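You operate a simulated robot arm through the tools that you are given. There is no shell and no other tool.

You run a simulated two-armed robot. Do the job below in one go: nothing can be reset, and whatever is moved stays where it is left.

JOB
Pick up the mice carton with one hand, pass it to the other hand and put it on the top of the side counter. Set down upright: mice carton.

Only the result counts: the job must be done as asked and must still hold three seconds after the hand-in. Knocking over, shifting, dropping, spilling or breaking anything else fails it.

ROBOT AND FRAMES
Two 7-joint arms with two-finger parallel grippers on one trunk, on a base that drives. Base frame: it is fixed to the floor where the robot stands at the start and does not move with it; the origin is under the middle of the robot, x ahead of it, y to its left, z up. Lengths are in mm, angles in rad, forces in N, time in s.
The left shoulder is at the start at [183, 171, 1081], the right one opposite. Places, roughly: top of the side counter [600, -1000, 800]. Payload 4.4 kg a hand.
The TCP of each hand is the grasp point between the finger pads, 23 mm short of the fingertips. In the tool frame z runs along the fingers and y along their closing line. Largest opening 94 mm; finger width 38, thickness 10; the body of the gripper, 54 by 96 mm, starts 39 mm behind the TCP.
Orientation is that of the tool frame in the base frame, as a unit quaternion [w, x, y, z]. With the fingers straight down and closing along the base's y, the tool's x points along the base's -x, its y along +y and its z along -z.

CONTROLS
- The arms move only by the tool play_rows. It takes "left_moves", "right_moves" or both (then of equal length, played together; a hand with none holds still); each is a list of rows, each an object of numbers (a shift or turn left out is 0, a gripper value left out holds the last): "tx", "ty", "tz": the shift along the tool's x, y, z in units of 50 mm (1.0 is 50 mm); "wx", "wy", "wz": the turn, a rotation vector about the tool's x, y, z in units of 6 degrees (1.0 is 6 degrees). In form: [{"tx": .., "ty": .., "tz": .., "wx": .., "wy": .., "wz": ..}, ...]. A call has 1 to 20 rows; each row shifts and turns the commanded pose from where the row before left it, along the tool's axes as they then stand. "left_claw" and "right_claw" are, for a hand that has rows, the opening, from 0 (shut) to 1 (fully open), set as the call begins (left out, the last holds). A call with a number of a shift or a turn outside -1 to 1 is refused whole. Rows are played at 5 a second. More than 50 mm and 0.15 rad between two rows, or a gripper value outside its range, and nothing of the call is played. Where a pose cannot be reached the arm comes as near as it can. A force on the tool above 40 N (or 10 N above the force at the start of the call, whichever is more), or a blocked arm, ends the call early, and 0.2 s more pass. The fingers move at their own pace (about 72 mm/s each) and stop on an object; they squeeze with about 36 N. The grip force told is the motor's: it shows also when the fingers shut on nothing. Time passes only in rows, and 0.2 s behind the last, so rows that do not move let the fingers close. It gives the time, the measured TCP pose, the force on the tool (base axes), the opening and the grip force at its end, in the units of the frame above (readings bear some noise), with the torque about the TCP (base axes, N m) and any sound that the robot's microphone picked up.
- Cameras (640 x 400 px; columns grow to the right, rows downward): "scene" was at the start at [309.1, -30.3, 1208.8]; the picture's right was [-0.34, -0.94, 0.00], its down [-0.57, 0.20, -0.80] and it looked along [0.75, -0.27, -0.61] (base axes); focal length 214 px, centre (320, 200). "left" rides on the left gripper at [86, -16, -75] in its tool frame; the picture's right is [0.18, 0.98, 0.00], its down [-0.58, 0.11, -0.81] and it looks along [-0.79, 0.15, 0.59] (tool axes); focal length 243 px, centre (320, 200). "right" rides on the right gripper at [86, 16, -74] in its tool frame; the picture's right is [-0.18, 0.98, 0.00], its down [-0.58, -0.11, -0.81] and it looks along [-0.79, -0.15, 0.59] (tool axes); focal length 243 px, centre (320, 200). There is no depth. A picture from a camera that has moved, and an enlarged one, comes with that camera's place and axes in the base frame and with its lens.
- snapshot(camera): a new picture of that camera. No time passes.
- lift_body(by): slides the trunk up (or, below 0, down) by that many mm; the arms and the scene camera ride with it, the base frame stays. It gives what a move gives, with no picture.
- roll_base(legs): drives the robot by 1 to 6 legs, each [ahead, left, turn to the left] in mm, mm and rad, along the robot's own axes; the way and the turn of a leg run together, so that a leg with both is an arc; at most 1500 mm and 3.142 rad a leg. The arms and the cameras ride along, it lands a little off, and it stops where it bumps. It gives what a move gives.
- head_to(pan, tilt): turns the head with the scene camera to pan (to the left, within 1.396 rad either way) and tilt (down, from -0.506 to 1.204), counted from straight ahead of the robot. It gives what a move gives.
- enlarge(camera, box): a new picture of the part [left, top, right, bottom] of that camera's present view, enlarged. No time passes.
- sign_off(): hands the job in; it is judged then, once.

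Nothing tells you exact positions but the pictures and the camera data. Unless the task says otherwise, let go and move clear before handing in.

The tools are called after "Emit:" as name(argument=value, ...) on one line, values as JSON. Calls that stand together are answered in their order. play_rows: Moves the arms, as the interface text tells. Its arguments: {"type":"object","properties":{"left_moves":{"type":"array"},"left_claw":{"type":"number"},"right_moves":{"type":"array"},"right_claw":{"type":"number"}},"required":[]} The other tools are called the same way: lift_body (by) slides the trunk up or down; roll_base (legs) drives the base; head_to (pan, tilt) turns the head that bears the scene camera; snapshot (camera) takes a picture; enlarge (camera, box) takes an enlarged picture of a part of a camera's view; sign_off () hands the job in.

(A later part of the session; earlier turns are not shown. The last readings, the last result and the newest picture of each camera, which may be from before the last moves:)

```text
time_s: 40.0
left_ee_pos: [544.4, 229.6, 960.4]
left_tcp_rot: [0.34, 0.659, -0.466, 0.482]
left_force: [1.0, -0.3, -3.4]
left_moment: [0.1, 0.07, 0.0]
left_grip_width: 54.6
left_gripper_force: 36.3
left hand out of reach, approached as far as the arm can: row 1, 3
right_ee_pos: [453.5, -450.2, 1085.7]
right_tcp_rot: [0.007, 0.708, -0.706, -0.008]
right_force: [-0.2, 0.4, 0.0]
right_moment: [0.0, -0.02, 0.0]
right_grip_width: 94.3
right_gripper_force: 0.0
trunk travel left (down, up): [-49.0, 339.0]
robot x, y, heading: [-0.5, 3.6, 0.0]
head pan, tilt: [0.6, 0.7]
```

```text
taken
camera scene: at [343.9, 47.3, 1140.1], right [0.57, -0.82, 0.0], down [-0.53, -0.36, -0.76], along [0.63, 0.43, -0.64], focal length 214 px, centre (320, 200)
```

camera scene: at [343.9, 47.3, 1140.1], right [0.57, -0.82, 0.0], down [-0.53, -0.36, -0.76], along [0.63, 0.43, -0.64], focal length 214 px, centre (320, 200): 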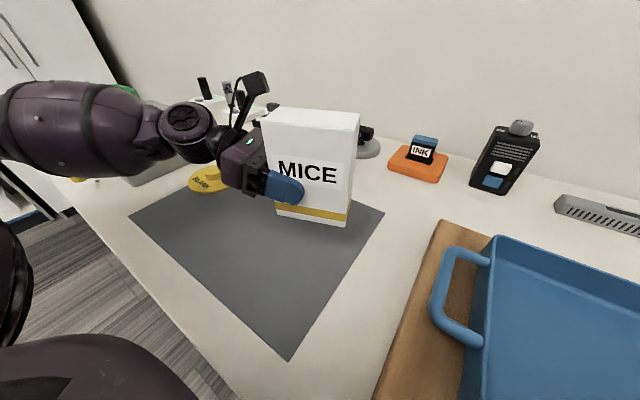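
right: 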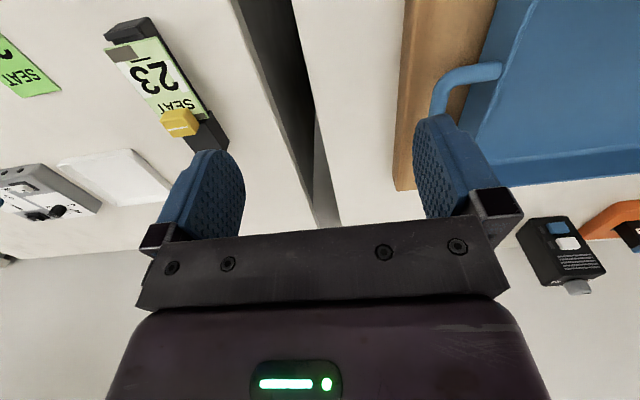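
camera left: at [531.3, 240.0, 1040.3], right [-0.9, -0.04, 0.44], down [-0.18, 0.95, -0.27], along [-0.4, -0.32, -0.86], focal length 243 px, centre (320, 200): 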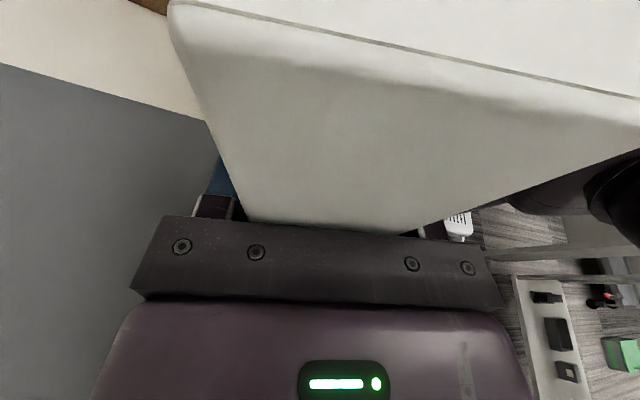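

The carton is level again, yawed about 20°. I'll carry it toward the middle and a bit up for the handover.

Emit:
play_rows(left_moves=[{"tx": 0.29, "ty": 0.47, "tz": 0.252}, {"tx": 0.29, "ty": 0.47, "tz": 0.252}, {"tx": 0.29, "ty": 0.47, "tz": 0.252}, {}])

Emit:
snapshot(camera="scene")

Emit:
snapshot(camera="left")

```text
time_s: 41.0
left_ee_pos: [557.9, 210.3, 982.2]
left_tcp_rot: [0.341, 0.659, -0.466, 0.482]
left_force: [0.1, 0.8, -3.1]
left_moment: [0.1, 0.04, -0.03]
left_grip_width: 54.9
left_gripper_force: 36.0
left hand out of reach, approached as far as the arm can: row 1, 2, 3
right_ee_pos: [453.0, -451.4, 1085.2]
right_tcp_rot: [0.007, 0.708, -0.706, -0.008]
right_force: [-0.6, 0.1, -0.3]
right_moment: [0.02, -0.02, 0.01]
right_grip_width: 93.9
right_gripper_force: 0.1
trunk travel left (down, up): [-49.0, 339.0]
robot x, y, heading: [1.3, 0.0, 0.005]
head pan, tilt: [0.6, 0.7]
```

```text
taken
camera scene: at [343.8, 47.2, 1140.2], right [0.57, -0.82, 0.0], down [-0.53, -0.36, -0.76], along [0.63, 0.43, -0.64], focal length 214 px, centre (320, 200)
```

scene: 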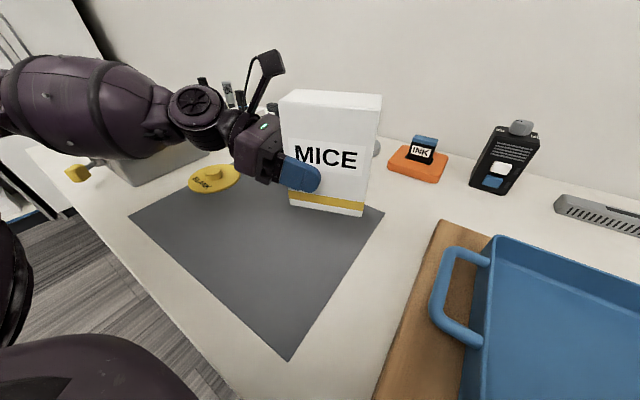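

```text
taken
camera left: at [558.0, 257.5, 1088.2], right [-0.91, -0.38, 0.17], down [-0.42, 0.85, -0.31], along [-0.03, -0.35, -0.93], focal length 243 px, centre (320, 200)
```

left: 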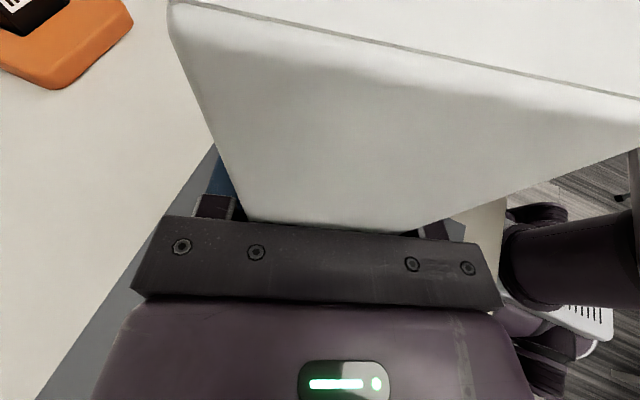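

The reach limit pushes the hand forward when it comes inward. I'll yaw the left hand a further 25° so it points more forward-right, which should free the wrist.

Emit:
play_rows(left_moves=[{"wx": 0.794, "wz": -0.252}, {"wx": 0.794, "wz": -0.252}, {"wx": 0.794, "wz": -0.252}, {"wx": 0.794, "wz": -0.252}, {"wx": 0.794, "wz": -0.252}, {}])

Emit:
snapshot(camera="scene")

```text
time_s: 42.4
left_ee_pos: [590.3, 261.1, 947.5]
left_tcp_rot: [0.244, 0.736, -0.332, 0.537]
left_force: [1.1, -0.3, -3.3]
left_moment: [0.08, 0.03, -0.01]
left_grip_width: 54.8
left_gripper_force: 36.1
left hand out of reach, approached as far as the arm can: row 1, 3, 4, 5
right_ee_pos: [452.4, -450.8, 1085.3]
right_tcp_rot: [0.006, 0.708, -0.706, -0.007]
right_force: [0.1, -0.5, 0.1]
right_moment: [0.03, 0.0, 0.0]
right_grip_width: 94.1
right_gripper_force: 0.0
trunk travel left (down, up): [-49.0, 339.0]
robot x, y, heading: [0.7, 1.5, -0.004]
head pan, tilt: [0.6, 0.7]
```

```text
taken
camera scene: at [343.9, 47.0, 1140.2], right [0.57, -0.82, 0.0], down [-0.53, -0.36, -0.76], along [0.63, 0.43, -0.64], focal length 214 px, centre (320, 200)
```

scene: 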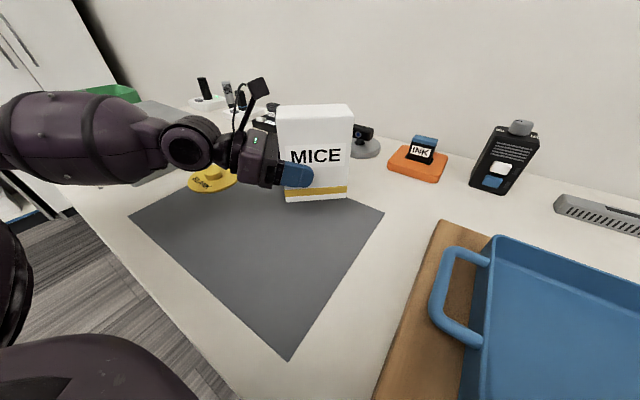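

The left hand now holds the carton level at about (611, 238), top z≈1035, yawed 41°. I'll raise the right hand and yaw it to match before bringing it over the top.

Emit:
play_rows(right_moves=[{"tz": -0.65}, {"tz": -0.65}, {"wz": -0.983}, {"wz": -0.983}, {"wz": -0.983}, {"wz": -0.983}, {"wz": -0.983}, {"wz": -0.983}, {"wz": -0.983}, {}])

Emit:
snapshot(camera="left")

```text
time_s: 44.6
left_ee_pos: [589.8, 261.4, 947.8]
left_tcp_rot: [0.244, 0.736, -0.332, 0.537]
left_force: [-0.1, -0.3, -3.0]
left_moment: [0.07, 0.07, 0.02]
left_grip_width: 54.5
left_gripper_force: 36.2
right_ee_pos: [455.5, -450.2, 1151.5]
right_tcp_rot: [0.004, 0.912, -0.41, -0.009]
right_force: [-0.4, -0.6, -0.5]
right_moment: [0.01, 0.01, 0.0]
right_grip_width: 93.8
right_gripper_force: 0.0
trunk travel left (down, up): [-49.0, 339.0]
robot x, y, heading: [1.3, 3.6, -0.001]
head pan, tilt: [0.6, 0.7]
```

```text
taken
camera left: at [573.6, 305.4, 1053.8], right [-0.7, -0.69, 0.18], down [-0.71, 0.64, -0.31], along [0.1, -0.34, -0.94], focal length 243 px, centre (320, 200)
```

left: 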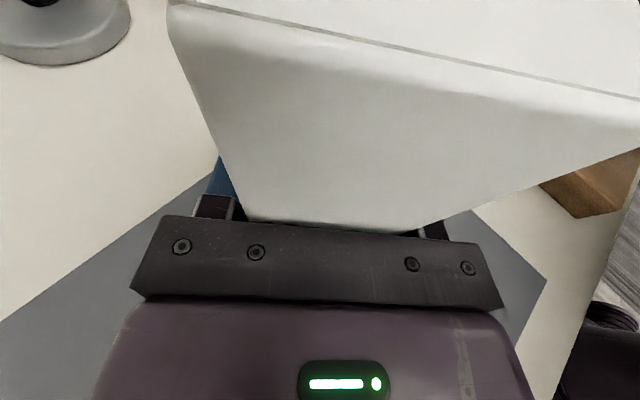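

The right hand is turned to match. Now I'll carry it across at a safe height toward the carton, most of the way, then check for clearances.

Emit:
play_rows(right_moves=[{"tx": -0.536, "ty": -0.765}, {"tx": -0.536, "ty": -0.765}, {"tx": -0.536, "ty": -0.765}, {"tx": -0.536, "ty": -0.765}, {"tx": -0.536, "ty": -0.765}, {"tx": -0.536, "ty": -0.765}, {"tx": -0.536, "ty": -0.765}, {"tx": -0.536, "ty": -0.765}, {"tx": -0.536, "ty": -0.765}, {"tx": -0.536, "ty": -0.765}, {}])

Emit:
snapshot(camera="scene")

Emit:
snapshot(camera="right")

```text
time_s: 47.0
left_ee_pos: [591.9, 261.0, 947.7]
left_tcp_rot: [0.244, 0.736, -0.332, 0.537]
left_force: [-0.8, 0.3, -3.0]
left_moment: [0.04, 0.09, 0.01]
left_grip_width: 54.8
left_gripper_force: 36.6
right_ee_pos: [546.0, -94.9, 1149.6]
right_tcp_rot: [0.003, 0.911, -0.411, -0.01]
right_force: [0.4, 0.3, 1.2]
right_moment: [0.01, 0.0, 0.02]
right_grip_width: 93.9
right_gripper_force: 0.0
right hand out of reach, approached as far as the arm can: row 8, 9, 10
trunk travel left (down, up): [-49.0, 339.0]
robot x, y, heading: [-2.4, -0.6, 0.001]
head pan, tilt: [0.6, 0.7]
```

```text
taken
camera scene: at [344.3, 47.3, 1140.0], right [0.57, -0.82, 0.0], down [-0.53, -0.36, -0.76], along [0.63, 0.43, -0.64], focal length 214 px, centre (320, 200)
```

scene: 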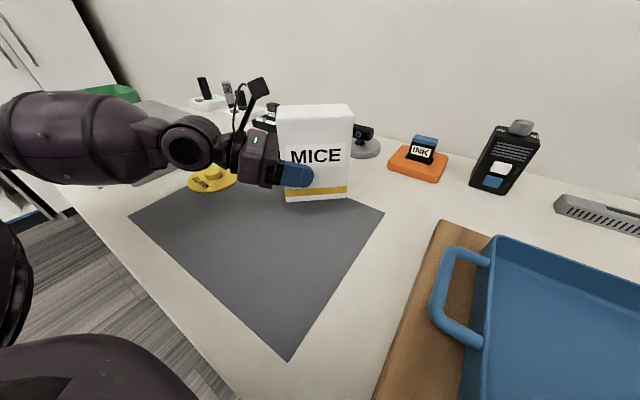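

```text
taken
camera right: at [593.0, -170.4, 1221.7], right [-0.86, -0.51, 0.02], down [-0.29, 0.51, 0.81], along [-0.42, 0.69, -0.58], focal length 243 px, centre (320, 200)
```

right: 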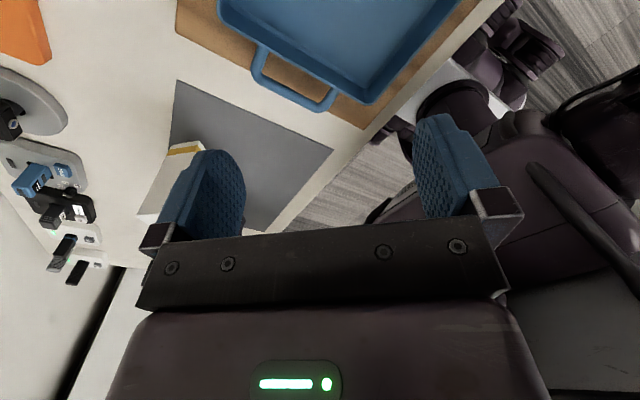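

The right hand can't reach that far across while pointing straight down. If I roll the carton's top toward the robot in the left hand, the right hand can take it from a natural forward-left direction. I'll try the roll now.

Emit:
play_rows(left_moves=[{"wx": 0.253, "wz": 0.793}, {"wx": 0.253, "wz": 0.793}, {"wx": 0.253, "wz": 0.793}, {"wx": 0.253, "wz": 0.793}, {"wx": 0.253, "wz": 0.793}, {"wx": 0.253, "wz": 0.793}, {}])

Emit:
head_to(pan=0.2, tilt=0.6)

Emit:
snapshot(camera="scene")

```text
time_s: 48.6
left_ee_pos: [600.8, 286.1, 946.6]
left_tcp_rot: [0.043, 0.649, -0.461, 0.604]
left_force: [0.4, -0.6, -3.5]
left_moment: [0.04, 0.06, 0.0]
left_grip_width: 54.8
left_gripper_force: 36.6
left hand out of reach, approached as far as the arm can: row 1, 2, 3, 4, 5, 6
right_ee_pos: [546.1, -93.5, 1149.8]
right_tcp_rot: [0.003, 0.912, -0.411, -0.01]
right_force: [0.6, 0.1, 0.3]
right_moment: [-0.01, 0.0, 0.01]
right_grip_width: 94.0
right_gripper_force: 0.0
trunk travel left (down, up): [-49.0, 339.0]
robot x, y, heading: [1.3, -0.3, -0.002]
head pan, tilt: [0.6, 0.7]
```

```text
time_s: 49.4
left_ee_pos: [601.0, 287.3, 947.1]
left_tcp_rot: [0.044, 0.649, -0.461, 0.604]
left_force: [0.9, 0.3, -2.9]
left_moment: [0.08, 0.03, -0.02]
left_grip_width: 54.8
left_gripper_force: 35.9
right_ee_pos: [546.0, -94.2, 1149.5]
right_tcp_rot: [0.002, 0.911, -0.411, -0.009]
right_force: [-1.1, 1.2, 0.5]
right_moment: [-0.02, -0.04, -0.03]
right_grip_width: 94.2
right_gripper_force: 0.1
trunk travel left (down, up): [-49.0, 339.0]
robot x, y, heading: [-2.4, 1.8, -0.002]
head pan, tilt: [0.201, 0.6]
```

```text
taken
camera scene: at [360.4, 17.1, 1148.8], right [0.2, -0.98, 0.0], down [-0.55, -0.11, -0.82], along [0.81, 0.17, -0.57], focal length 214 px, centre (320, 200)
```

scene: 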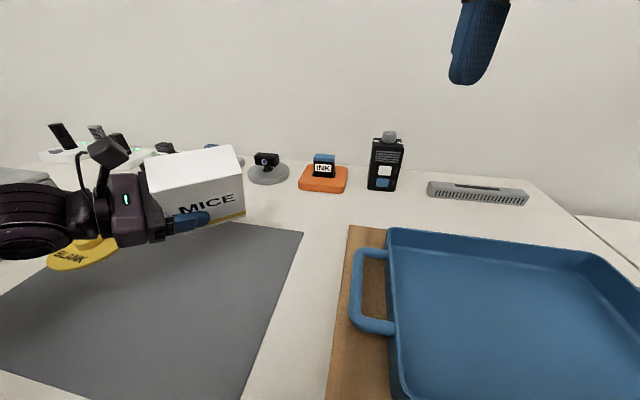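

The limits look like elbow flexion on the left and pointing down too high on the right. I'll test how far the right hand reaches across at a lower height, with less yaw and a lean toward the carton.

Emit:
play_rows(right_moves=[{"wz": 0.983, "tz": 0.2}, {"wz": 0.983, "tz": 0.2}, {"wz": 0.983, "tz": 0.2}, {"wz": 0.983, "tz": 0.2}, {"wz": 0.983, "tz": 0.2}, {"wz": 0.983, "tz": 0.2}, {"wz": 0.983, "tz": 0.2}, {"wy": -0.8}, {"wy": -0.8}, {"wy": -0.8}, {"wy": -0.8}, {"wy": -0.8}, {}])

Emit:
snapshot(camera="scene")

```text
time_s: 52.2
left_ee_pos: [601.7, 286.2, 946.8]
left_tcp_rot: [0.044, 0.649, -0.46, 0.604]
left_force: [0.5, -0.3, -2.3]
left_moment: [0.07, -0.01, 0.0]
left_grip_width: 55.0
left_gripper_force: 35.9
right_ee_pos: [543.6, -94.2, 1080.3]
right_tcp_rot: [0.14, -0.691, 0.692, 0.155]
right_force: [-0.2, 0.1, 0.3]
right_moment: [-0.02, 0.01, -0.01]
right_grip_width: 94.0
right_gripper_force: 0.1
trunk travel left (down, up): [-49.0, 339.0]
robot x, y, heading: [3.4, -1.5, 0.001]
head pan, tilt: [0.201, 0.6]
```

```text
taken
camera scene: at [360.4, 17.1, 1148.8], right [0.2, -0.98, 0.0], down [-0.55, -0.11, -0.82], along [0.81, 0.17, -0.57], focal length 214 px, centre (320, 200)
```

scene: 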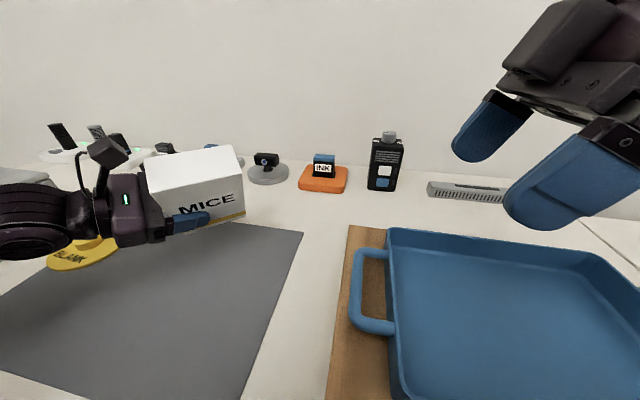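

That pose is reachable. Now I'll test moving across in +y at this lean.

Emit:
play_rows(right_moves=[{"tx": -0.73, "tz": 0.326}, {"tx": -0.73, "tz": 0.326}, {"tx": -0.73, "tz": 0.326}, {"tx": -0.73, "tz": 0.326}, {"tx": -0.73, "tz": 0.326}, {}])

Emit:
snapshot(camera="scene")

```text
time_s: 53.6
left_ee_pos: [600.9, 285.5, 945.3]
left_tcp_rot: [0.044, 0.649, -0.46, 0.604]
left_force: [-0.3, 0.6, -2.8]
left_moment: [0.07, 0.02, -0.01]
left_grip_width: 55.0
left_gripper_force: 36.2
right_ee_pos: [548.5, -19.5, 1081.7]
right_tcp_rot: [0.142, -0.691, 0.692, 0.155]
right_force: [0.1, 0.4, 0.0]
right_moment: [0.01, 0.0, -0.02]
right_grip_width: 93.9
right_gripper_force: 0.1
right hand out of reach, approached as far as the arm can: row 2, 3, 4, 5
trunk travel left (down, up): [-49.0, 339.0]
robot x, y, heading: [2.5, -2.3, 0.007]
head pan, tilt: [0.201, 0.6]
```

```text
taken
camera scene: at [360.3, 16.9, 1148.9], right [0.2, -0.98, 0.0], down [-0.55, -0.11, -0.82], along [0.81, 0.17, -0.57], focal length 214 px, centre (320, 200)
```

scene: 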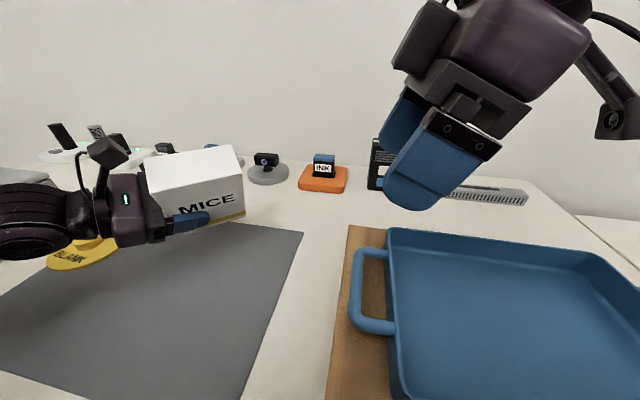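

It stops at y≈−20 at this height. I'll test whether going lower frees more reach across.

Emit:
play_rows(right_moves=[{"tx": -0.48, "tz": 1.0}, {"tx": -0.48, "tz": 0.8}, {"tx": -0.73, "tz": 0.326}, {"tx": -0.73, "tz": 0.326}, {"tx": -0.73, "tz": 0.326}, {}])

```text
refused: row 1 steps farther than a row can; nothing moved
```

Emit:
play_rows(right_moves=[{"tx": 0.2, "tz": 0.46}, {"tx": 0.2, "tz": 0.46}, {"tx": 0.2, "tz": 0.46}, {"tx": -0.73, "tz": 0.326}, {"tx": -0.73, "tz": 0.326}, {"tx": -0.73, "tz": 0.326}, {}])

```text
time_s: 55.2
left_ee_pos: [601.7, 287.0, 946.6]
left_tcp_rot: [0.045, 0.649, -0.462, 0.604]
left_force: [0.4, 0.5, -3.2]
left_moment: [0.09, 0.04, 0.01]
left_grip_width: 54.7
left_gripper_force: 36.3
right_ee_pos: [551.2, -22.1, 1007.8]
right_tcp_rot: [0.142, -0.69, 0.693, 0.154]
right_force: [0.2, 0.1, -0.5]
right_moment: [0.03, 0.01, 0.0]
right_grip_width: 94.1
right_gripper_force: 0.2
right hand out of reach, approached as far as the arm can: row 3, 4, 5, 6
trunk travel left (down, up): [-49.0, 339.0]
robot x, y, heading: [3.7, -2.4, 0.0]
head pan, tilt: [0.201, 0.6]
```

The right hand's sideways limit is about y=−20 in this pose, and by symmetry the left's should be about +20. So a mid-line handover works if each hand grips a top corner leaning outward. For that the left hand must re-grip from above, so I'll level the carton and set it back on the mat.

Emit:
play_rows(left_moves=[{"wx": -0.031, "wy": -0.065, "wz": -0.863}, {"wx": -0.031, "wy": -0.065, "wz": -0.863}, {"wx": -0.031, "wy": -0.065, "wz": -0.863}, {"wx": -0.031, "wy": -0.065, "wz": -0.863}, {"wx": -0.031, "wy": -0.065, "wz": -0.863}, {"wx": -0.031, "wy": -0.065, "wz": -0.863}, {}])

Emit:
head_to(pan=0.55, tilt=0.6)

Emit:
snapshot(camera="scene")

Emit:
snapshot(camera="left")

```text
time_s: 56.8
left_ee_pos: [593.5, 312.9, 947.5]
left_tcp_rot: [0.201, 0.76, -0.275, 0.554]
left_force: [0.3, -0.4, -2.7]
left_moment: [0.06, 0.06, 0.02]
left_grip_width: 55.2
left_gripper_force: 36.0
left hand out of reach, approached as far as the arm can: row 1, 2, 3, 4, 5, 6
right_ee_pos: [550.6, -22.2, 1008.3]
right_tcp_rot: [0.141, -0.69, 0.693, 0.156]
right_force: [-0.1, -0.6, 0.8]
right_moment: [0.02, 0.0, -0.02]
right_grip_width: 94.1
right_gripper_force: 0.1
trunk travel left (down, up): [-49.0, 339.0]
robot x, y, heading: [-0.9, 1.4, 0.001]
head pan, tilt: [0.201, 0.6]
```

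```text
time_s: 57.7
left_ee_pos: [592.6, 313.9, 946.4]
left_tcp_rot: [0.2, 0.76, -0.276, 0.553]
left_force: [-0.3, -0.1, -3.0]
left_moment: [0.04, 0.07, -0.01]
left_grip_width: 54.8
left_gripper_force: 35.7
right_ee_pos: [550.3, -22.3, 1008.8]
right_tcp_rot: [0.142, -0.69, 0.693, 0.155]
right_force: [0.3, 0.0, -0.5]
right_moment: [0.03, 0.01, -0.01]
right_grip_width: 94.0
right_gripper_force: 0.1
trunk travel left (down, up): [-49.0, 339.0]
robot x, y, heading: [-0.3, -4.4, 0.002]
head pan, tilt: [0.55, 0.6]
```

```text
taken
camera scene: at [349.2, 45.5, 1148.8], right [0.52, -0.85, 0.0], down [-0.48, -0.3, -0.82], along [0.7, 0.43, -0.57], focal length 214 px, centre (320, 200)
```

scene: 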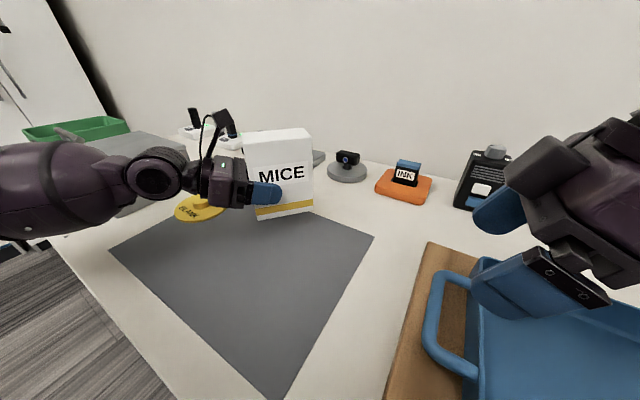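

```text
taken
camera left: at [570.2, 353.2, 1052.9], right [-0.59, -0.79, 0.17], down [-0.79, 0.53, -0.31], along [0.15, -0.32, -0.94], focal length 243 px, centre (320, 200)
```

left: 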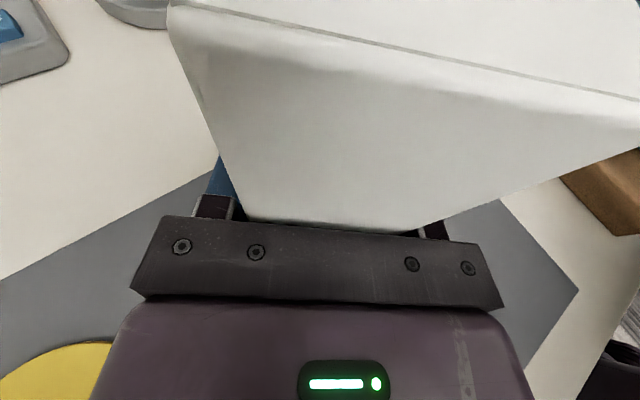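

The carton is level at yaw ≈50° about 45 mm above the mat. I'll zoom in to check that it hangs upright before I lower it.

Emit:
enlarge(camera="scene", box=[200, 100, 360, 240])

```text
2.86 times, centred on (280, 170) of scene
camera zoom: at [349.2, 45.5, 1148.8], right [0.52, -0.85, 0.0], down [-0.48, -0.3, -0.82], along [0.7, 0.43, -0.57], focal length 613 px, centre (434, 286)
```

zoom: 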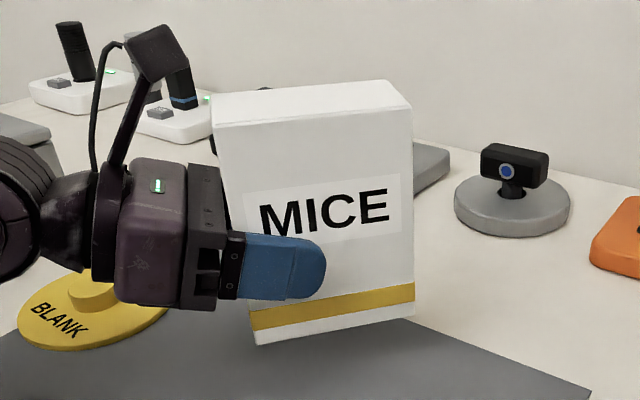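

The carton hangs within about 1° of upright. I'll lower it toward the mat in steps.

Emit:
play_rows(left_moves=[{"tx": -0.285, "tz": 0.092}, {"tx": -0.285, "tz": 0.092}, {}])

```text
time_s: 58.5
left_ee_pos: [593.4, 313.0, 917.5]
left_tcp_rot: [0.2, 0.76, -0.276, 0.554]
left_force: [0.6, -0.2, -2.5]
left_moment: [0.04, 0.08, 0.0]
left_grip_width: 55.1
left_gripper_force: 35.9
right_ee_pos: [551.9, -22.7, 1008.5]
right_tcp_rot: [0.141, -0.69, 0.693, 0.155]
right_force: [0.1, -0.1, 0.3]
right_moment: [-0.01, -0.01, -0.01]
right_grip_width: 94.2
right_gripper_force: 0.1
trunk travel left (down, up): [-49.0, 339.0]
robot x, y, heading: [-3.8, 1.1, -0.001]
head pan, tilt: [0.55, 0.6]
```

It follows exactly. I'll continue down gently toward contact.

Emit:
play_rows(left_moves=[{"tx": -0.095, "tz": 0.031}, {"tx": -0.095, "tz": 0.031}, {"tx": -0.076, "tz": 0.025}, {}])

Emit:
enlarge(camera="scene", box=[200, 100, 360, 240])

```text
time_s: 59.5
left_ee_pos: [592.4, 312.4, 903.0]
left_tcp_rot: [0.199, 0.76, -0.275, 0.554]
left_force: [0.2, 0.4, -2.5]
left_moment: [0.03, 0.04, 0.02]
left_grip_width: 54.9
left_gripper_force: 36.0
right_ee_pos: [551.4, -20.9, 1009.0]
right_tcp_rot: [0.141, -0.69, 0.693, 0.155]
right_force: [0.0, 0.2, -0.6]
right_moment: [0.02, 0.02, 0.04]
right_grip_width: 93.7
right_gripper_force: 0.0
trunk travel left (down, up): [-49.0, 339.0]
robot x, y, heading: [-1.7, -0.3, 0.003]
head pan, tilt: [0.55, 0.6]
```

```text
2.86 times, centred on (280, 170) of scene
camera zoom: at [349.1, 45.5, 1148.8], right [0.52, -0.85, 0.0], down [-0.48, -0.3, -0.82], along [0.7, 0.43, -0.57], focal length 613 px, centre (434, 286)
```

zoom: 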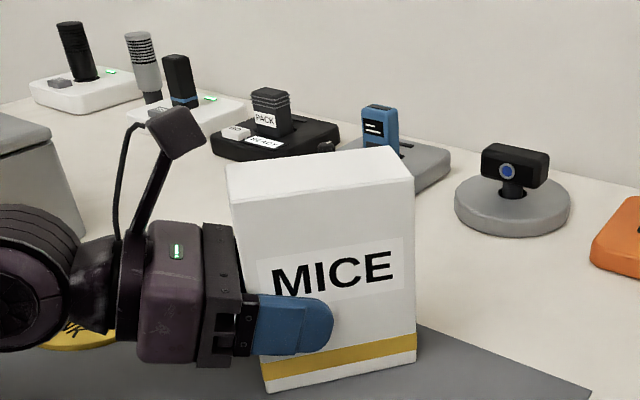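

Still hanging free (force unchanged), with a few millimetres to go. I'll continue in small steps.

Emit:
play_rows(left_moves=[{"tx": -0.038, "tz": 0.0125}, {"tx": -0.038, "tz": 0.0125}, {"tx": -0.019, "tz": 0.006}, {}])

```text
time_s: 60.5
left_ee_pos: [592.3, 312.2, 902.6]
left_tcp_rot: [0.199, 0.758, -0.276, 0.557]
left_force: [2.2, 6.8, 25.5]
left_moment: [-0.79, -0.38, 0.08]
left_grip_width: 55.1
left_gripper_force: 36.0
right_ee_pos: [548.7, -21.8, 1009.6]
right_tcp_rot: [0.142, -0.69, 0.693, 0.154]
right_force: [0.9, -0.5, -0.8]
right_moment: [-0.01, 0.03, 0.0]
right_grip_width: 93.8
right_gripper_force: 0.0
trunk travel left (down, up): [-49.0, 339.0]
robot x, y, heading: [-1.4, -2.2, 0.003]
head pan, tilt: [0.55, 0.6]
```

Contact made (about 25 N). I'll ease off a little and then open the left gripper to set the carton on the mat.

Emit:
play_rows(left_moves=[{"tx": 0.062, "tz": -0.02}, {}])

Emit:
play_rows(left_moves=[{}, {}, {}, {}], left_claw=1)

Emit:
snapshot(camera="scene")

Emit:
snapshot(camera="left")

```text
time_s: 61.1
left_ee_pos: [593.4, 311.2, 902.0]
left_tcp_rot: [0.2, 0.761, -0.276, 0.553]
left_force: [2.4, 3.6, 14.1]
left_moment: [-0.75, -0.89, 0.29]
left_grip_width: 55.2
left_gripper_force: 35.7
right_ee_pos: [550.4, -23.1, 1008.2]
right_tcp_rot: [0.142, -0.69, 0.693, 0.154]
right_force: [0.6, -0.4, 0.9]
right_moment: [0.01, 0.02, -0.03]
right_grip_width: 94.1
right_gripper_force: 0.0
trunk travel left (down, up): [-49.0, 339.0]
robot x, y, heading: [0.4, -0.7, 0.002]
head pan, tilt: [0.55, 0.6]
```

```text
time_s: 62.1
left_ee_pos: [593.5, 312.5, 901.3]
left_tcp_rot: [0.2, 0.76, -0.275, 0.553]
left_force: [0.0, -0.2, 0.8]
left_moment: [0.0, -0.01, 0.01]
left_grip_width: 93.6
left_gripper_force: 0.0
right_ee_pos: [550.2, -21.7, 1007.9]
right_tcp_rot: [0.142, -0.69, 0.693, 0.156]
right_force: [-0.2, -1.5, -0.1]
right_moment: [0.01, 0.02, 0.03]
right_grip_width: 94.1
right_gripper_force: 0.0
trunk travel left (down, up): [-49.0, 339.0]
robot x, y, heading: [1.1, -0.4, 0.002]
head pan, tilt: [0.55, 0.6]
```

```text
taken
camera scene: at [349.0, 45.5, 1148.9], right [0.52, -0.85, 0.0], down [-0.48, -0.3, -0.83], along [0.7, 0.43, -0.56], focal length 214 px, centre (320, 200)
```

scene: 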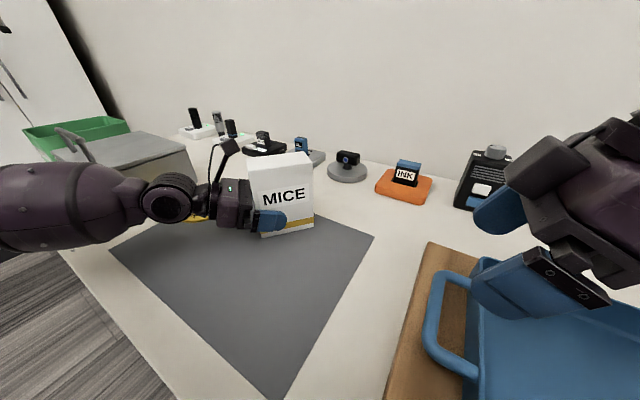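

```text
taken
camera left: at [570.0, 352.8, 1007.5], right [-0.59, -0.79, 0.17], down [-0.8, 0.52, -0.3], along [0.15, -0.32, -0.94], focal length 243 px, centre (320, 200)
```

left: 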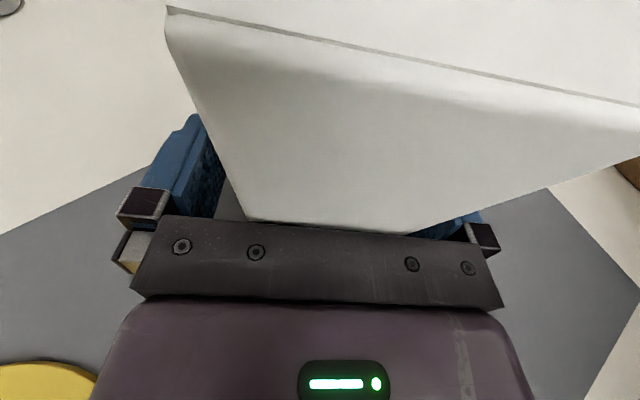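

The carton is standing upright on the mat again. I'll back the left hand out along its fingers, and pull the right hand back off its limit.

Emit:
play_rows(left_moves=[{"tz": -0.5}, {"tz": -0.5}, {"tz": -0.5}, {"tz": -0.5}, {}], right_moves=[{"tx": 0.7, "tz": -0.326}, {"tx": 0.7, "tz": -0.326}, {"tx": 0.7, "tz": -0.326}, {"tx": 0.7, "tz": -0.326}, {}])

Emit:
snapshot(camera="scene")

Emit:
snapshot(camera="left")

```text
time_s: 63.3
left_ee_pos: [533.8, 366.2, 928.6]
left_tcp_rot: [0.2, 0.76, -0.276, 0.553]
left_force: [-1.4, 0.2, 0.1]
left_moment: [-0.03, 0.02, 0.02]
left_grip_width: 93.9
left_gripper_force: 0.0
left hand out of reach, approached as far as the arm can: row 4
right_ee_pos: [551.5, -177.2, 1010.0]
right_tcp_rot: [0.141, -0.691, 0.692, 0.154]
right_force: [0.1, 0.1, -0.6]
right_moment: [-0.01, -0.02, 0.03]
right_grip_width: 93.8
right_gripper_force: 0.1
trunk travel left (down, up): [-49.0, 339.0]
robot x, y, heading: [1.6, 3.5, 0.004]
head pan, tilt: [0.55, 0.6]
```

```text
taken
camera scene: at [348.9, 45.7, 1148.9], right [0.52, -0.85, 0.0], down [-0.48, -0.3, -0.83], along [0.7, 0.43, -0.56], focal length 214 px, centre (320, 200)
```

scene: 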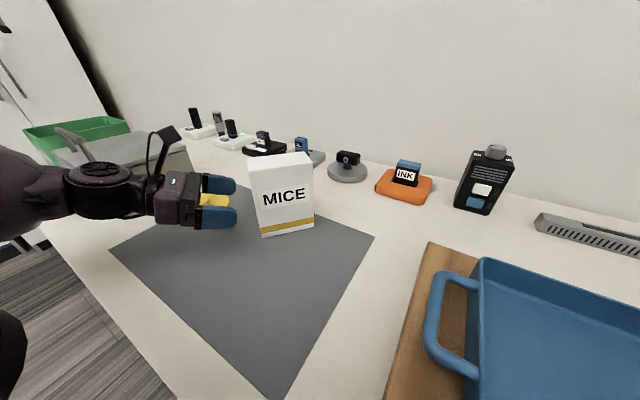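

```text
taken
camera left: at [510.0, 406.4, 1034.5], right [-0.59, -0.79, 0.17], down [-0.8, 0.52, -0.3], along [0.15, -0.32, -0.94], focal length 243 px, centre (320, 200)
```

left: 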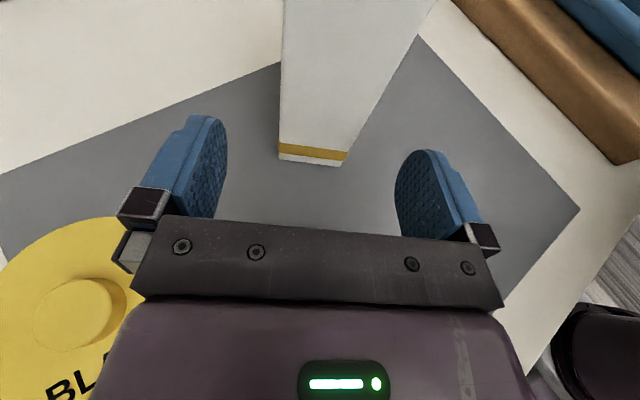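

The left hand is clear of the standing carton. I'll raise it, then bring the trunk back up.

Emit:
play_rows(left_moves=[{"tx": 0.57, "tz": -0.185}, {"tx": 0.57, "tz": -0.185}, {"tx": 0.57, "tz": -0.185}, {"tx": 0.57, "tz": -0.185}, {}])

Emit:
lift_body(by=50)

Emit:
snapshot(camera="scene")

```text
time_s: 64.5
left_ee_pos: [551.4, 361.6, 1037.2]
left_tcp_rot: [0.2, 0.761, -0.276, 0.553]
left_force: [-0.3, 0.2, 0.4]
left_moment: [-0.03, 0.03, 0.02]
left_grip_width: 93.9
left_gripper_force: 0.2
left hand out of reach, approached as far as the arm can: row 1, 2, 3, 4
right_ee_pos: [551.5, -177.8, 1009.8]
right_tcp_rot: [-0.141, 0.692, -0.691, -0.154]
right_force: [0.3, -0.4, 0.0]
right_moment: [-0.01, 0.0, 0.01]
right_grip_width: 94.1
right_gripper_force: 0.1
trunk travel left (down, up): [-49.0, 339.0]
robot x, y, heading: [0.8, 1.6, 0.0]
head pan, tilt: [0.55, 0.6]
```

```text
time_s: 65.4
left_ee_pos: [553.2, 362.1, 1085.3]
left_tcp_rot: [0.199, 0.762, -0.274, 0.553]
left_force: [0.7, 0.4, -0.3]
left_moment: [-0.02, -0.02, -0.03]
left_grip_width: 94.1
left_gripper_force: 0.0
right_ee_pos: [552.3, -175.4, 1058.1]
right_tcp_rot: [0.14, -0.691, 0.692, 0.156]
right_force: [0.4, -0.4, -0.1]
right_moment: [0.03, 0.01, 0.03]
right_grip_width: 93.9
right_gripper_force: 0.0
trunk travel left (down, up): [-99.0, 289.0]
robot x, y, heading: [-0.9, -1.8, 0.004]
head pan, tilt: [0.55, 0.6]
```

```text
taken
camera scene: at [305.7, 45.3, 1211.4], right [0.52, -0.85, 0.0], down [-0.48, -0.3, -0.82], along [0.7, 0.43, -0.57], focal length 214 px, centre (320, 200)
```

scene: 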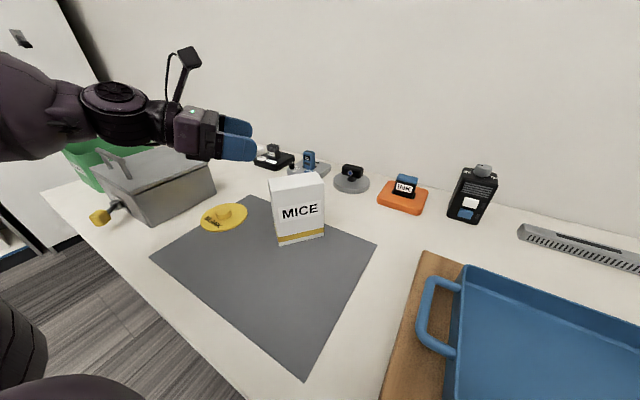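

Trunk is back up and everything on the counter looks undisturbed. Now I'll pitch the left hand to point down and then spin it so its camera faces outward.

Emit:
play_rows(left_moves=[{"wy": -1}, {"wy": -1}, {"wy": -1}, {"wy": -1}, {"wy": -1}, {"wy": -1}, {"wy": -1}, {"wy": -1}, {"wy": -1}, {"wy": -1}, {"wy": -1}, {"wy": -1}, {}])

Emit:
play_rows(left_moves=[{"wz": 1}, {"wz": 1}, {"wz": 1}, {"wz": 1}, {"wz": 1}, {"wz": 1}, {"wz": 1}, {"wz": 1}, {"wz": 1}, {"wz": 1}, {"wz": 1}, {"wz": 1}, {"wz": 1}, {"wz": 1}, {"wz": 1}, {}])

```text
time_s: 68.2
left_ee_pos: [551.6, 362.3, 1088.5]
left_tcp_rot: [-0.001, 0.941, -0.34, 0.0]
left_force: [-0.7, -0.2, 0.6]
left_moment: [0.01, 0.01, 0.03]
left_grip_width: 94.1
left_gripper_force: 0.1
right_ee_pos: [550.6, -176.3, 1061.0]
right_tcp_rot: [-0.141, 0.692, -0.691, -0.155]
right_force: [0.2, -0.8, -0.1]
right_moment: [-0.01, 0.01, 0.01]
right_grip_width: 94.2
right_gripper_force: 0.1
trunk travel left (down, up): [-99.0, 289.0]
robot x, y, heading: [3.6, 1.5, 0.0]
head pan, tilt: [0.55, 0.6]
```

```text
time_s: 71.6
left_ee_pos: [551.7, 362.5, 1088.4]
left_tcp_rot: [0.001, -0.423, 0.906, 0.0]
left_force: [-0.6, -0.7, -0.4]
left_moment: [-0.01, 0.02, 0.0]
left_grip_width: 94.1
left_gripper_force: 0.1
right_ee_pos: [551.6, -177.2, 1060.6]
right_tcp_rot: [0.141, -0.691, 0.692, 0.154]
right_force: [1.2, 0.3, -0.3]
right_moment: [0.02, -0.03, -0.01]
right_grip_width: 93.8
right_gripper_force: 0.1
trunk travel left (down, up): [-99.0, 289.0]
robot x, y, heading: [0.1, -4.2, 0.004]
head pan, tilt: [0.55, 0.6]
```

Half the turn is done and on target. I'll complete it and take a close view of the carton for its exact pose.

Emit:
play_rows(left_moves=[{"wz": 1}, {"wz": 1}, {"wz": 1}, {"wz": 1}, {"wz": 1}, {"wz": 1}, {"wz": 1}, {"wz": 1}, {"wz": 1}, {"wz": 1}, {"wz": 1}, {"wz": 1}, {"wz": 1}, {"wz": 1}, {"wz": 1}, {}])

Emit:
enlarge(camera="scene", box=[220, 140, 380, 260])

Emit:
snapshot(camera="left")

```text
time_s: 75.0
left_ee_pos: [552.6, 362.1, 1089.3]
left_tcp_rot: [0.001, 0.341, 0.94, 0.001]
left_force: [-0.2, 0.1, 0.0]
left_moment: [-0.03, 0.02, -0.01]
left_grip_width: 94.1
left_gripper_force: 0.0
right_ee_pos: [551.4, -177.2, 1059.1]
right_tcp_rot: [0.14, -0.691, 0.692, 0.155]
right_force: [-0.6, -0.5, 0.1]
right_moment: [0.01, -0.04, -0.03]
right_grip_width: 94.1
right_gripper_force: 0.0
trunk travel left (down, up): [-99.0, 289.0]
robot x, y, heading: [-1.3, -0.6, 0.0]
head pan, tilt: [0.55, 0.6]
```

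```text
3.33 times, centred on (300, 200) of scene
camera zoom: at [303.9, 45.4, 1212.2], right [0.52, -0.85, 0.0], down [-0.48, -0.3, -0.83], along [0.7, 0.43, -0.56], focal length 715 px, centre (387, 200)
```

zoom: 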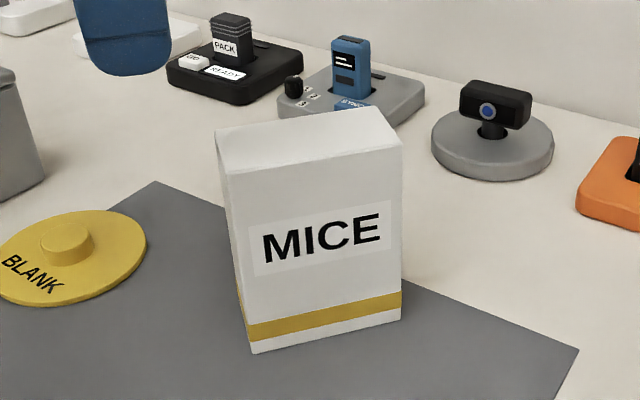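

```text
taken
camera left: at [475.6, 405.0, 1163.7], right [0.49, 0.87, 0.0], down [0.51, -0.29, 0.81], along [0.7, -0.39, -0.59], focal length 243 px, centre (320, 200)
```

left: 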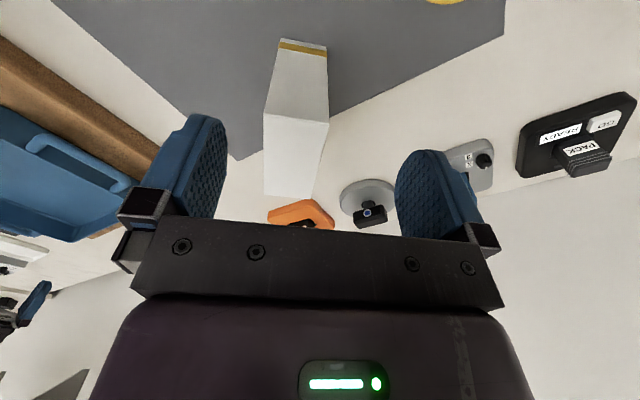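

The left hand now points down with its camera facing outward. The carton stands at about (613, 296), yaw 50°, top z≈990. I'll tilt the hand 24° and move to just above the carton's left top corner.

Emit:
play_rows(left_moves=[{"wy": -1}, {"wy": -1}, {"wy": -1}, {"wy": -1}, {"tx": -0.01, "ty": -0.079, "tz": 0.393}, {"tx": -0.01, "ty": -0.079, "tz": 0.393}, {"tx": -0.01, "ty": -0.079, "tz": 0.393}, {}])

Emit:
snapshot(camera="scene")

Emit:
snapshot(camera="left")

```text
time_s: 76.8
left_ee_pos: [563.8, 335.5, 1035.4]
left_tcp_rot: [0.197, 0.334, 0.919, -0.069]
left_force: [-0.2, 0.1, 0.2]
left_moment: [0.01, 0.01, -0.01]
left_grip_width: 94.1
left_gripper_force: 0.1
right_ee_pos: [550.7, -176.4, 1059.4]
right_tcp_rot: [0.14, -0.691, 0.692, 0.155]
right_force: [-0.4, -0.7, -0.1]
right_moment: [0.0, 0.0, -0.01]
right_grip_width: 94.2
right_gripper_force: 0.1
trunk travel left (down, up): [-99.0, 289.0]
robot x, y, heading: [1.9, -1.9, 0.003]
head pan, tilt: [0.55, 0.6]
```

```text
taken
camera scene: at [303.7, 45.4, 1212.3], right [0.52, -0.85, 0.0], down [-0.48, -0.3, -0.83], along [0.7, 0.43, -0.56], focal length 214 px, centre (320, 200)
```

scene: 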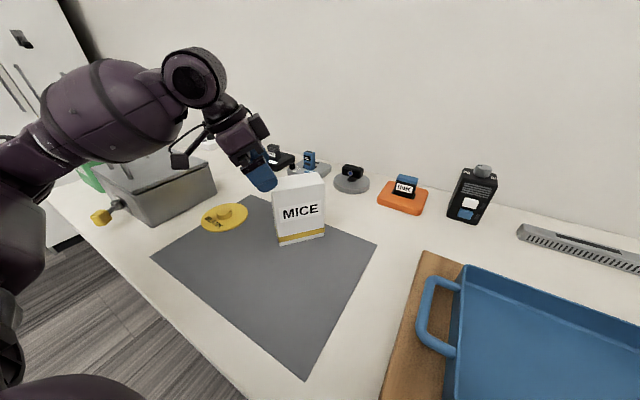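

```text
taken
camera left: at [469.5, 393.7, 1068.7], right [0.5, 0.86, -0.07], down [0.22, -0.05, 0.97], along [0.84, -0.5, -0.22], focal length 243 px, centre (320, 200)
```

left: 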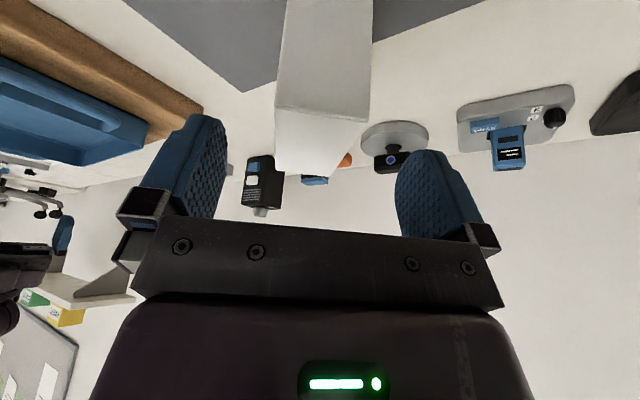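

The pre-grasp pose was reached exactly and the carton edge is centred between the fingers. Descending along the fingers to grip the top-left corner.

Emit:
play_rows(left_moves=[{"tx": -0.012, "ty": 0.009, "tz": 0.399}, {"tx": -0.012, "ty": 0.009, "tz": 0.399}, {"tx": -0.012, "ty": 0.009, "tz": 0.399}, {"tx": -0.012, "ty": 0.009, "tz": 0.399}, {}])

Emit:
enlarge(camera="scene", box=[220, 120, 380, 260])

Emit:
snapshot(camera="left")

```text
time_s: 78.0
left_ee_pos: [590.3, 315.7, 963.3]
left_tcp_rot: [0.197, 0.332, 0.92, -0.07]
left_force: [0.6, 0.0, -0.3]
left_moment: [-0.02, 0.02, 0.0]
left_grip_width: 94.2
left_gripper_force: 0.1
right_ee_pos: [550.4, -176.5, 1060.1]
right_tcp_rot: [0.141, -0.691, 0.692, 0.154]
right_force: [0.3, -0.4, -0.4]
right_moment: [0.03, -0.02, -0.02]
right_grip_width: 94.1
right_gripper_force: 0.1
trunk travel left (down, up): [-99.0, 289.0]
robot x, y, heading: [-1.0, -1.9, 0.001]
head pan, tilt: [0.55, 0.6]
```

```text
2.86 times, centred on (300, 190) of scene
camera zoom: at [303.6, 45.4, 1212.4], right [0.52, -0.85, 0.0], down [-0.48, -0.3, -0.83], along [0.7, 0.43, -0.56], focal length 613 px, centre (377, 229)
```

zoom: 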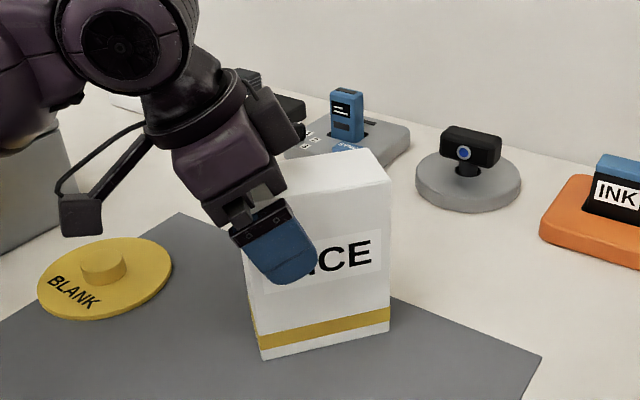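

```text
taken
camera left: at [497.3, 373.2, 996.7], right [0.5, 0.86, -0.07], down [0.22, -0.05, 0.97], along [0.84, -0.5, -0.22], focal length 243 px, centre (320, 200)
```

left: 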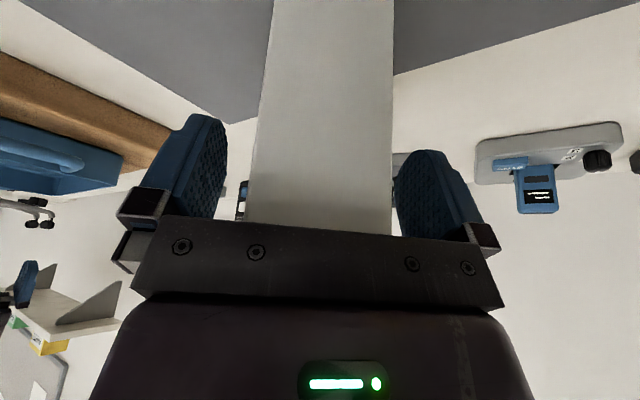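

The carton is between the fingers. I'll shift 3 mm to centre it and then close the left gripper.

Emit:
play_rows(left_moves=[{"ty": 0.06}, {}])

Emit:
play_rows(left_moves=[{}, {}, {}, {}, {}], left_claw=0)

Emit:
snapshot(camera="scene")

```text
time_s: 78.6
left_ee_pos: [593.6, 317.6, 962.5]
left_tcp_rot: [0.197, 0.333, 0.919, -0.07]
left_force: [0.4, -0.9, 1.0]
left_moment: [-0.04, -0.01, -0.01]
left_grip_width: 93.8
left_gripper_force: 0.0
right_ee_pos: [550.7, -177.2, 1060.0]
right_tcp_rot: [0.141, -0.691, 0.692, 0.154]
right_force: [-0.6, 0.0, 0.0]
right_moment: [0.03, 0.03, 0.02]
right_grip_width: 93.9
right_gripper_force: 0.0
trunk travel left (down, up): [-99.0, 289.0]
robot x, y, heading: [-0.0, -0.7, 0.006]
head pan, tilt: [0.55, 0.6]
```

```text
time_s: 79.8
left_ee_pos: [593.1, 317.9, 963.3]
left_tcp_rot: [0.196, 0.333, 0.92, -0.07]
left_force: [-1.2, 0.1, -0.3]
left_moment: [0.0, 0.1, -0.07]
left_grip_width: 54.8
left_gripper_force: 36.0
right_ee_pos: [550.1, -175.7, 1060.1]
right_tcp_rot: [0.141, -0.691, 0.692, 0.155]
right_force: [-0.7, -0.4, -1.0]
right_moment: [0.01, -0.02, 0.01]
right_grip_width: 93.9
right_gripper_force: 0.0
trunk travel left (down, up): [-99.0, 289.0]
robot x, y, heading: [3.2, 2.6, 0.0]
head pan, tilt: [0.55, 0.6]
```

```text
taken
camera scene: at [303.9, 45.4, 1212.2], right [0.52, -0.85, 0.0], down [-0.48, -0.3, -0.83], along [0.7, 0.43, -0.56], focal length 214 px, centre (320, 200)
```

scene: 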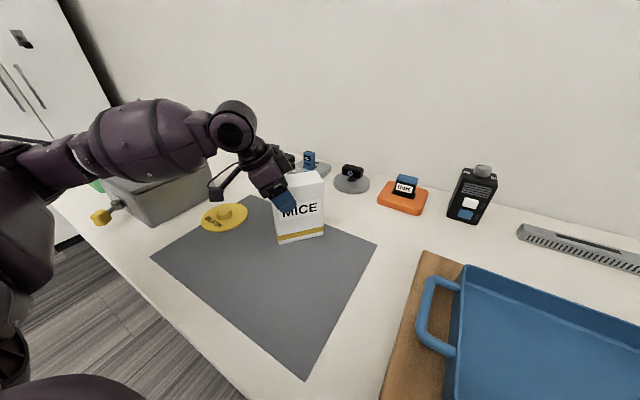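

Gripped at 54.8 mm from above. Lifting with the arm now.

Emit:
play_rows(left_moves=[{"tx": -0.245, "tz": -0.547}, {"tx": -0.245, "tz": -0.547}, {"tx": -0.245, "tz": -0.547}, {"tx": -0.245, "tz": -0.547}, {}])

Emit:
snapshot(camera="scene")

```text
time_s: 81.0
left_ee_pos: [593.7, 317.6, 1083.5]
left_tcp_rot: [0.196, 0.334, 0.919, -0.071]
left_force: [0.0, 0.9, -3.1]
left_moment: [0.08, 0.1, 0.03]
left_grip_width: 54.9
left_gripper_force: 36.0
right_ee_pos: [551.0, -175.3, 1060.2]
right_tcp_rot: [0.14, -0.691, 0.692, 0.154]
right_force: [-0.2, -0.5, -0.8]
right_moment: [-0.03, 0.02, -0.04]
right_grip_width: 94.0
right_gripper_force: 0.0
trunk travel left (down, up): [-99.0, 289.0]
robot x, y, heading: [1.0, 3.3, 0.005]
head pan, tilt: [0.55, 0.6]
```

```text
taken
camera scene: at [304.5, 45.7, 1211.9], right [0.52, -0.85, 0.0], down [-0.48, -0.3, -0.82], along [0.7, 0.43, -0.57], focal length 214 px, centre (320, 200)
```

scene: 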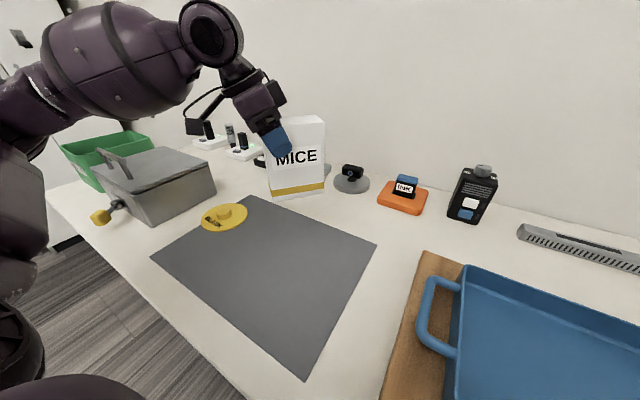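

The lift worked without hitting any limits. Now I'll carry it toward the middle and turn it so the carton's thickness is along x.

Emit:
play_rows(left_moves=[{"tx": -0.327, "ty": -0.577, "tz": 0.143}, {"tx": -0.327, "ty": -0.577, "tz": 0.143}, {"tx": -0.327, "ty": -0.577, "tz": 0.143}, {"tx": -0.327, "ty": -0.577, "tz": 0.143}, {"tx": -0.327, "ty": -0.577, "tz": 0.143}, {"wx": 0.34, "wz": 0.76}, {"wx": 0.34, "wz": 0.76}, {"wx": 0.34, "wz": 0.76}, {"wx": 0.34, "wz": 0.76}, {"wx": 0.34, "wz": 0.76}, {"wx": 0.34, "wz": 0.76}, {"wx": 0.34, "wz": 0.76}, {"wx": 0.34, "wz": 0.76}, {"wx": 0.34, "wz": 0.76}, {"wx": 0.34, "wz": 0.76}, {}])

Emit:
snapshot(camera="scene")

```text
time_s: 84.4
left_ee_pos: [569.7, 149.9, 1083.7]
left_tcp_rot: [0.147, 0.691, 0.692, -0.147]
left_force: [0.3, -0.6, -3.2]
left_moment: [0.07, 0.02, 0.01]
left_grip_width: 55.0
left_gripper_force: 36.0
right_ee_pos: [551.1, -176.0, 1059.4]
right_tcp_rot: [0.14, -0.691, 0.692, 0.155]
right_force: [0.0, -0.6, 1.2]
right_moment: [0.0, 0.01, -0.02]
right_grip_width: 93.9
right_gripper_force: 0.0
trunk travel left (down, up): [-99.0, 289.0]
robot x, y, heading: [1.2, -0.4, 0.003]
head pan, tilt: [0.55, 0.6]
```

```text
taken
camera scene: at [304.0, 45.5, 1212.2], right [0.52, -0.85, 0.0], down [-0.48, -0.3, -0.82], along [0.7, 0.43, -0.57], focal length 214 px, centre (320, 200)
```

scene: 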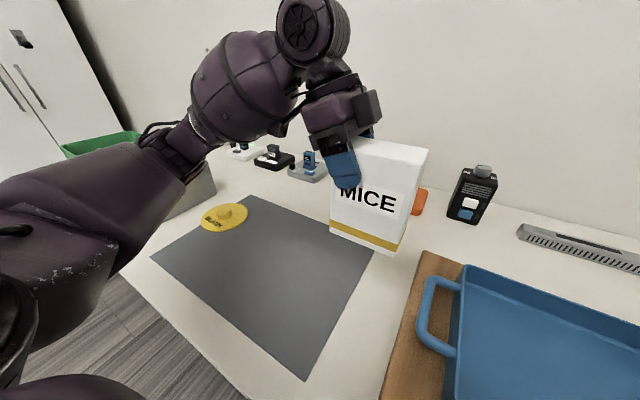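

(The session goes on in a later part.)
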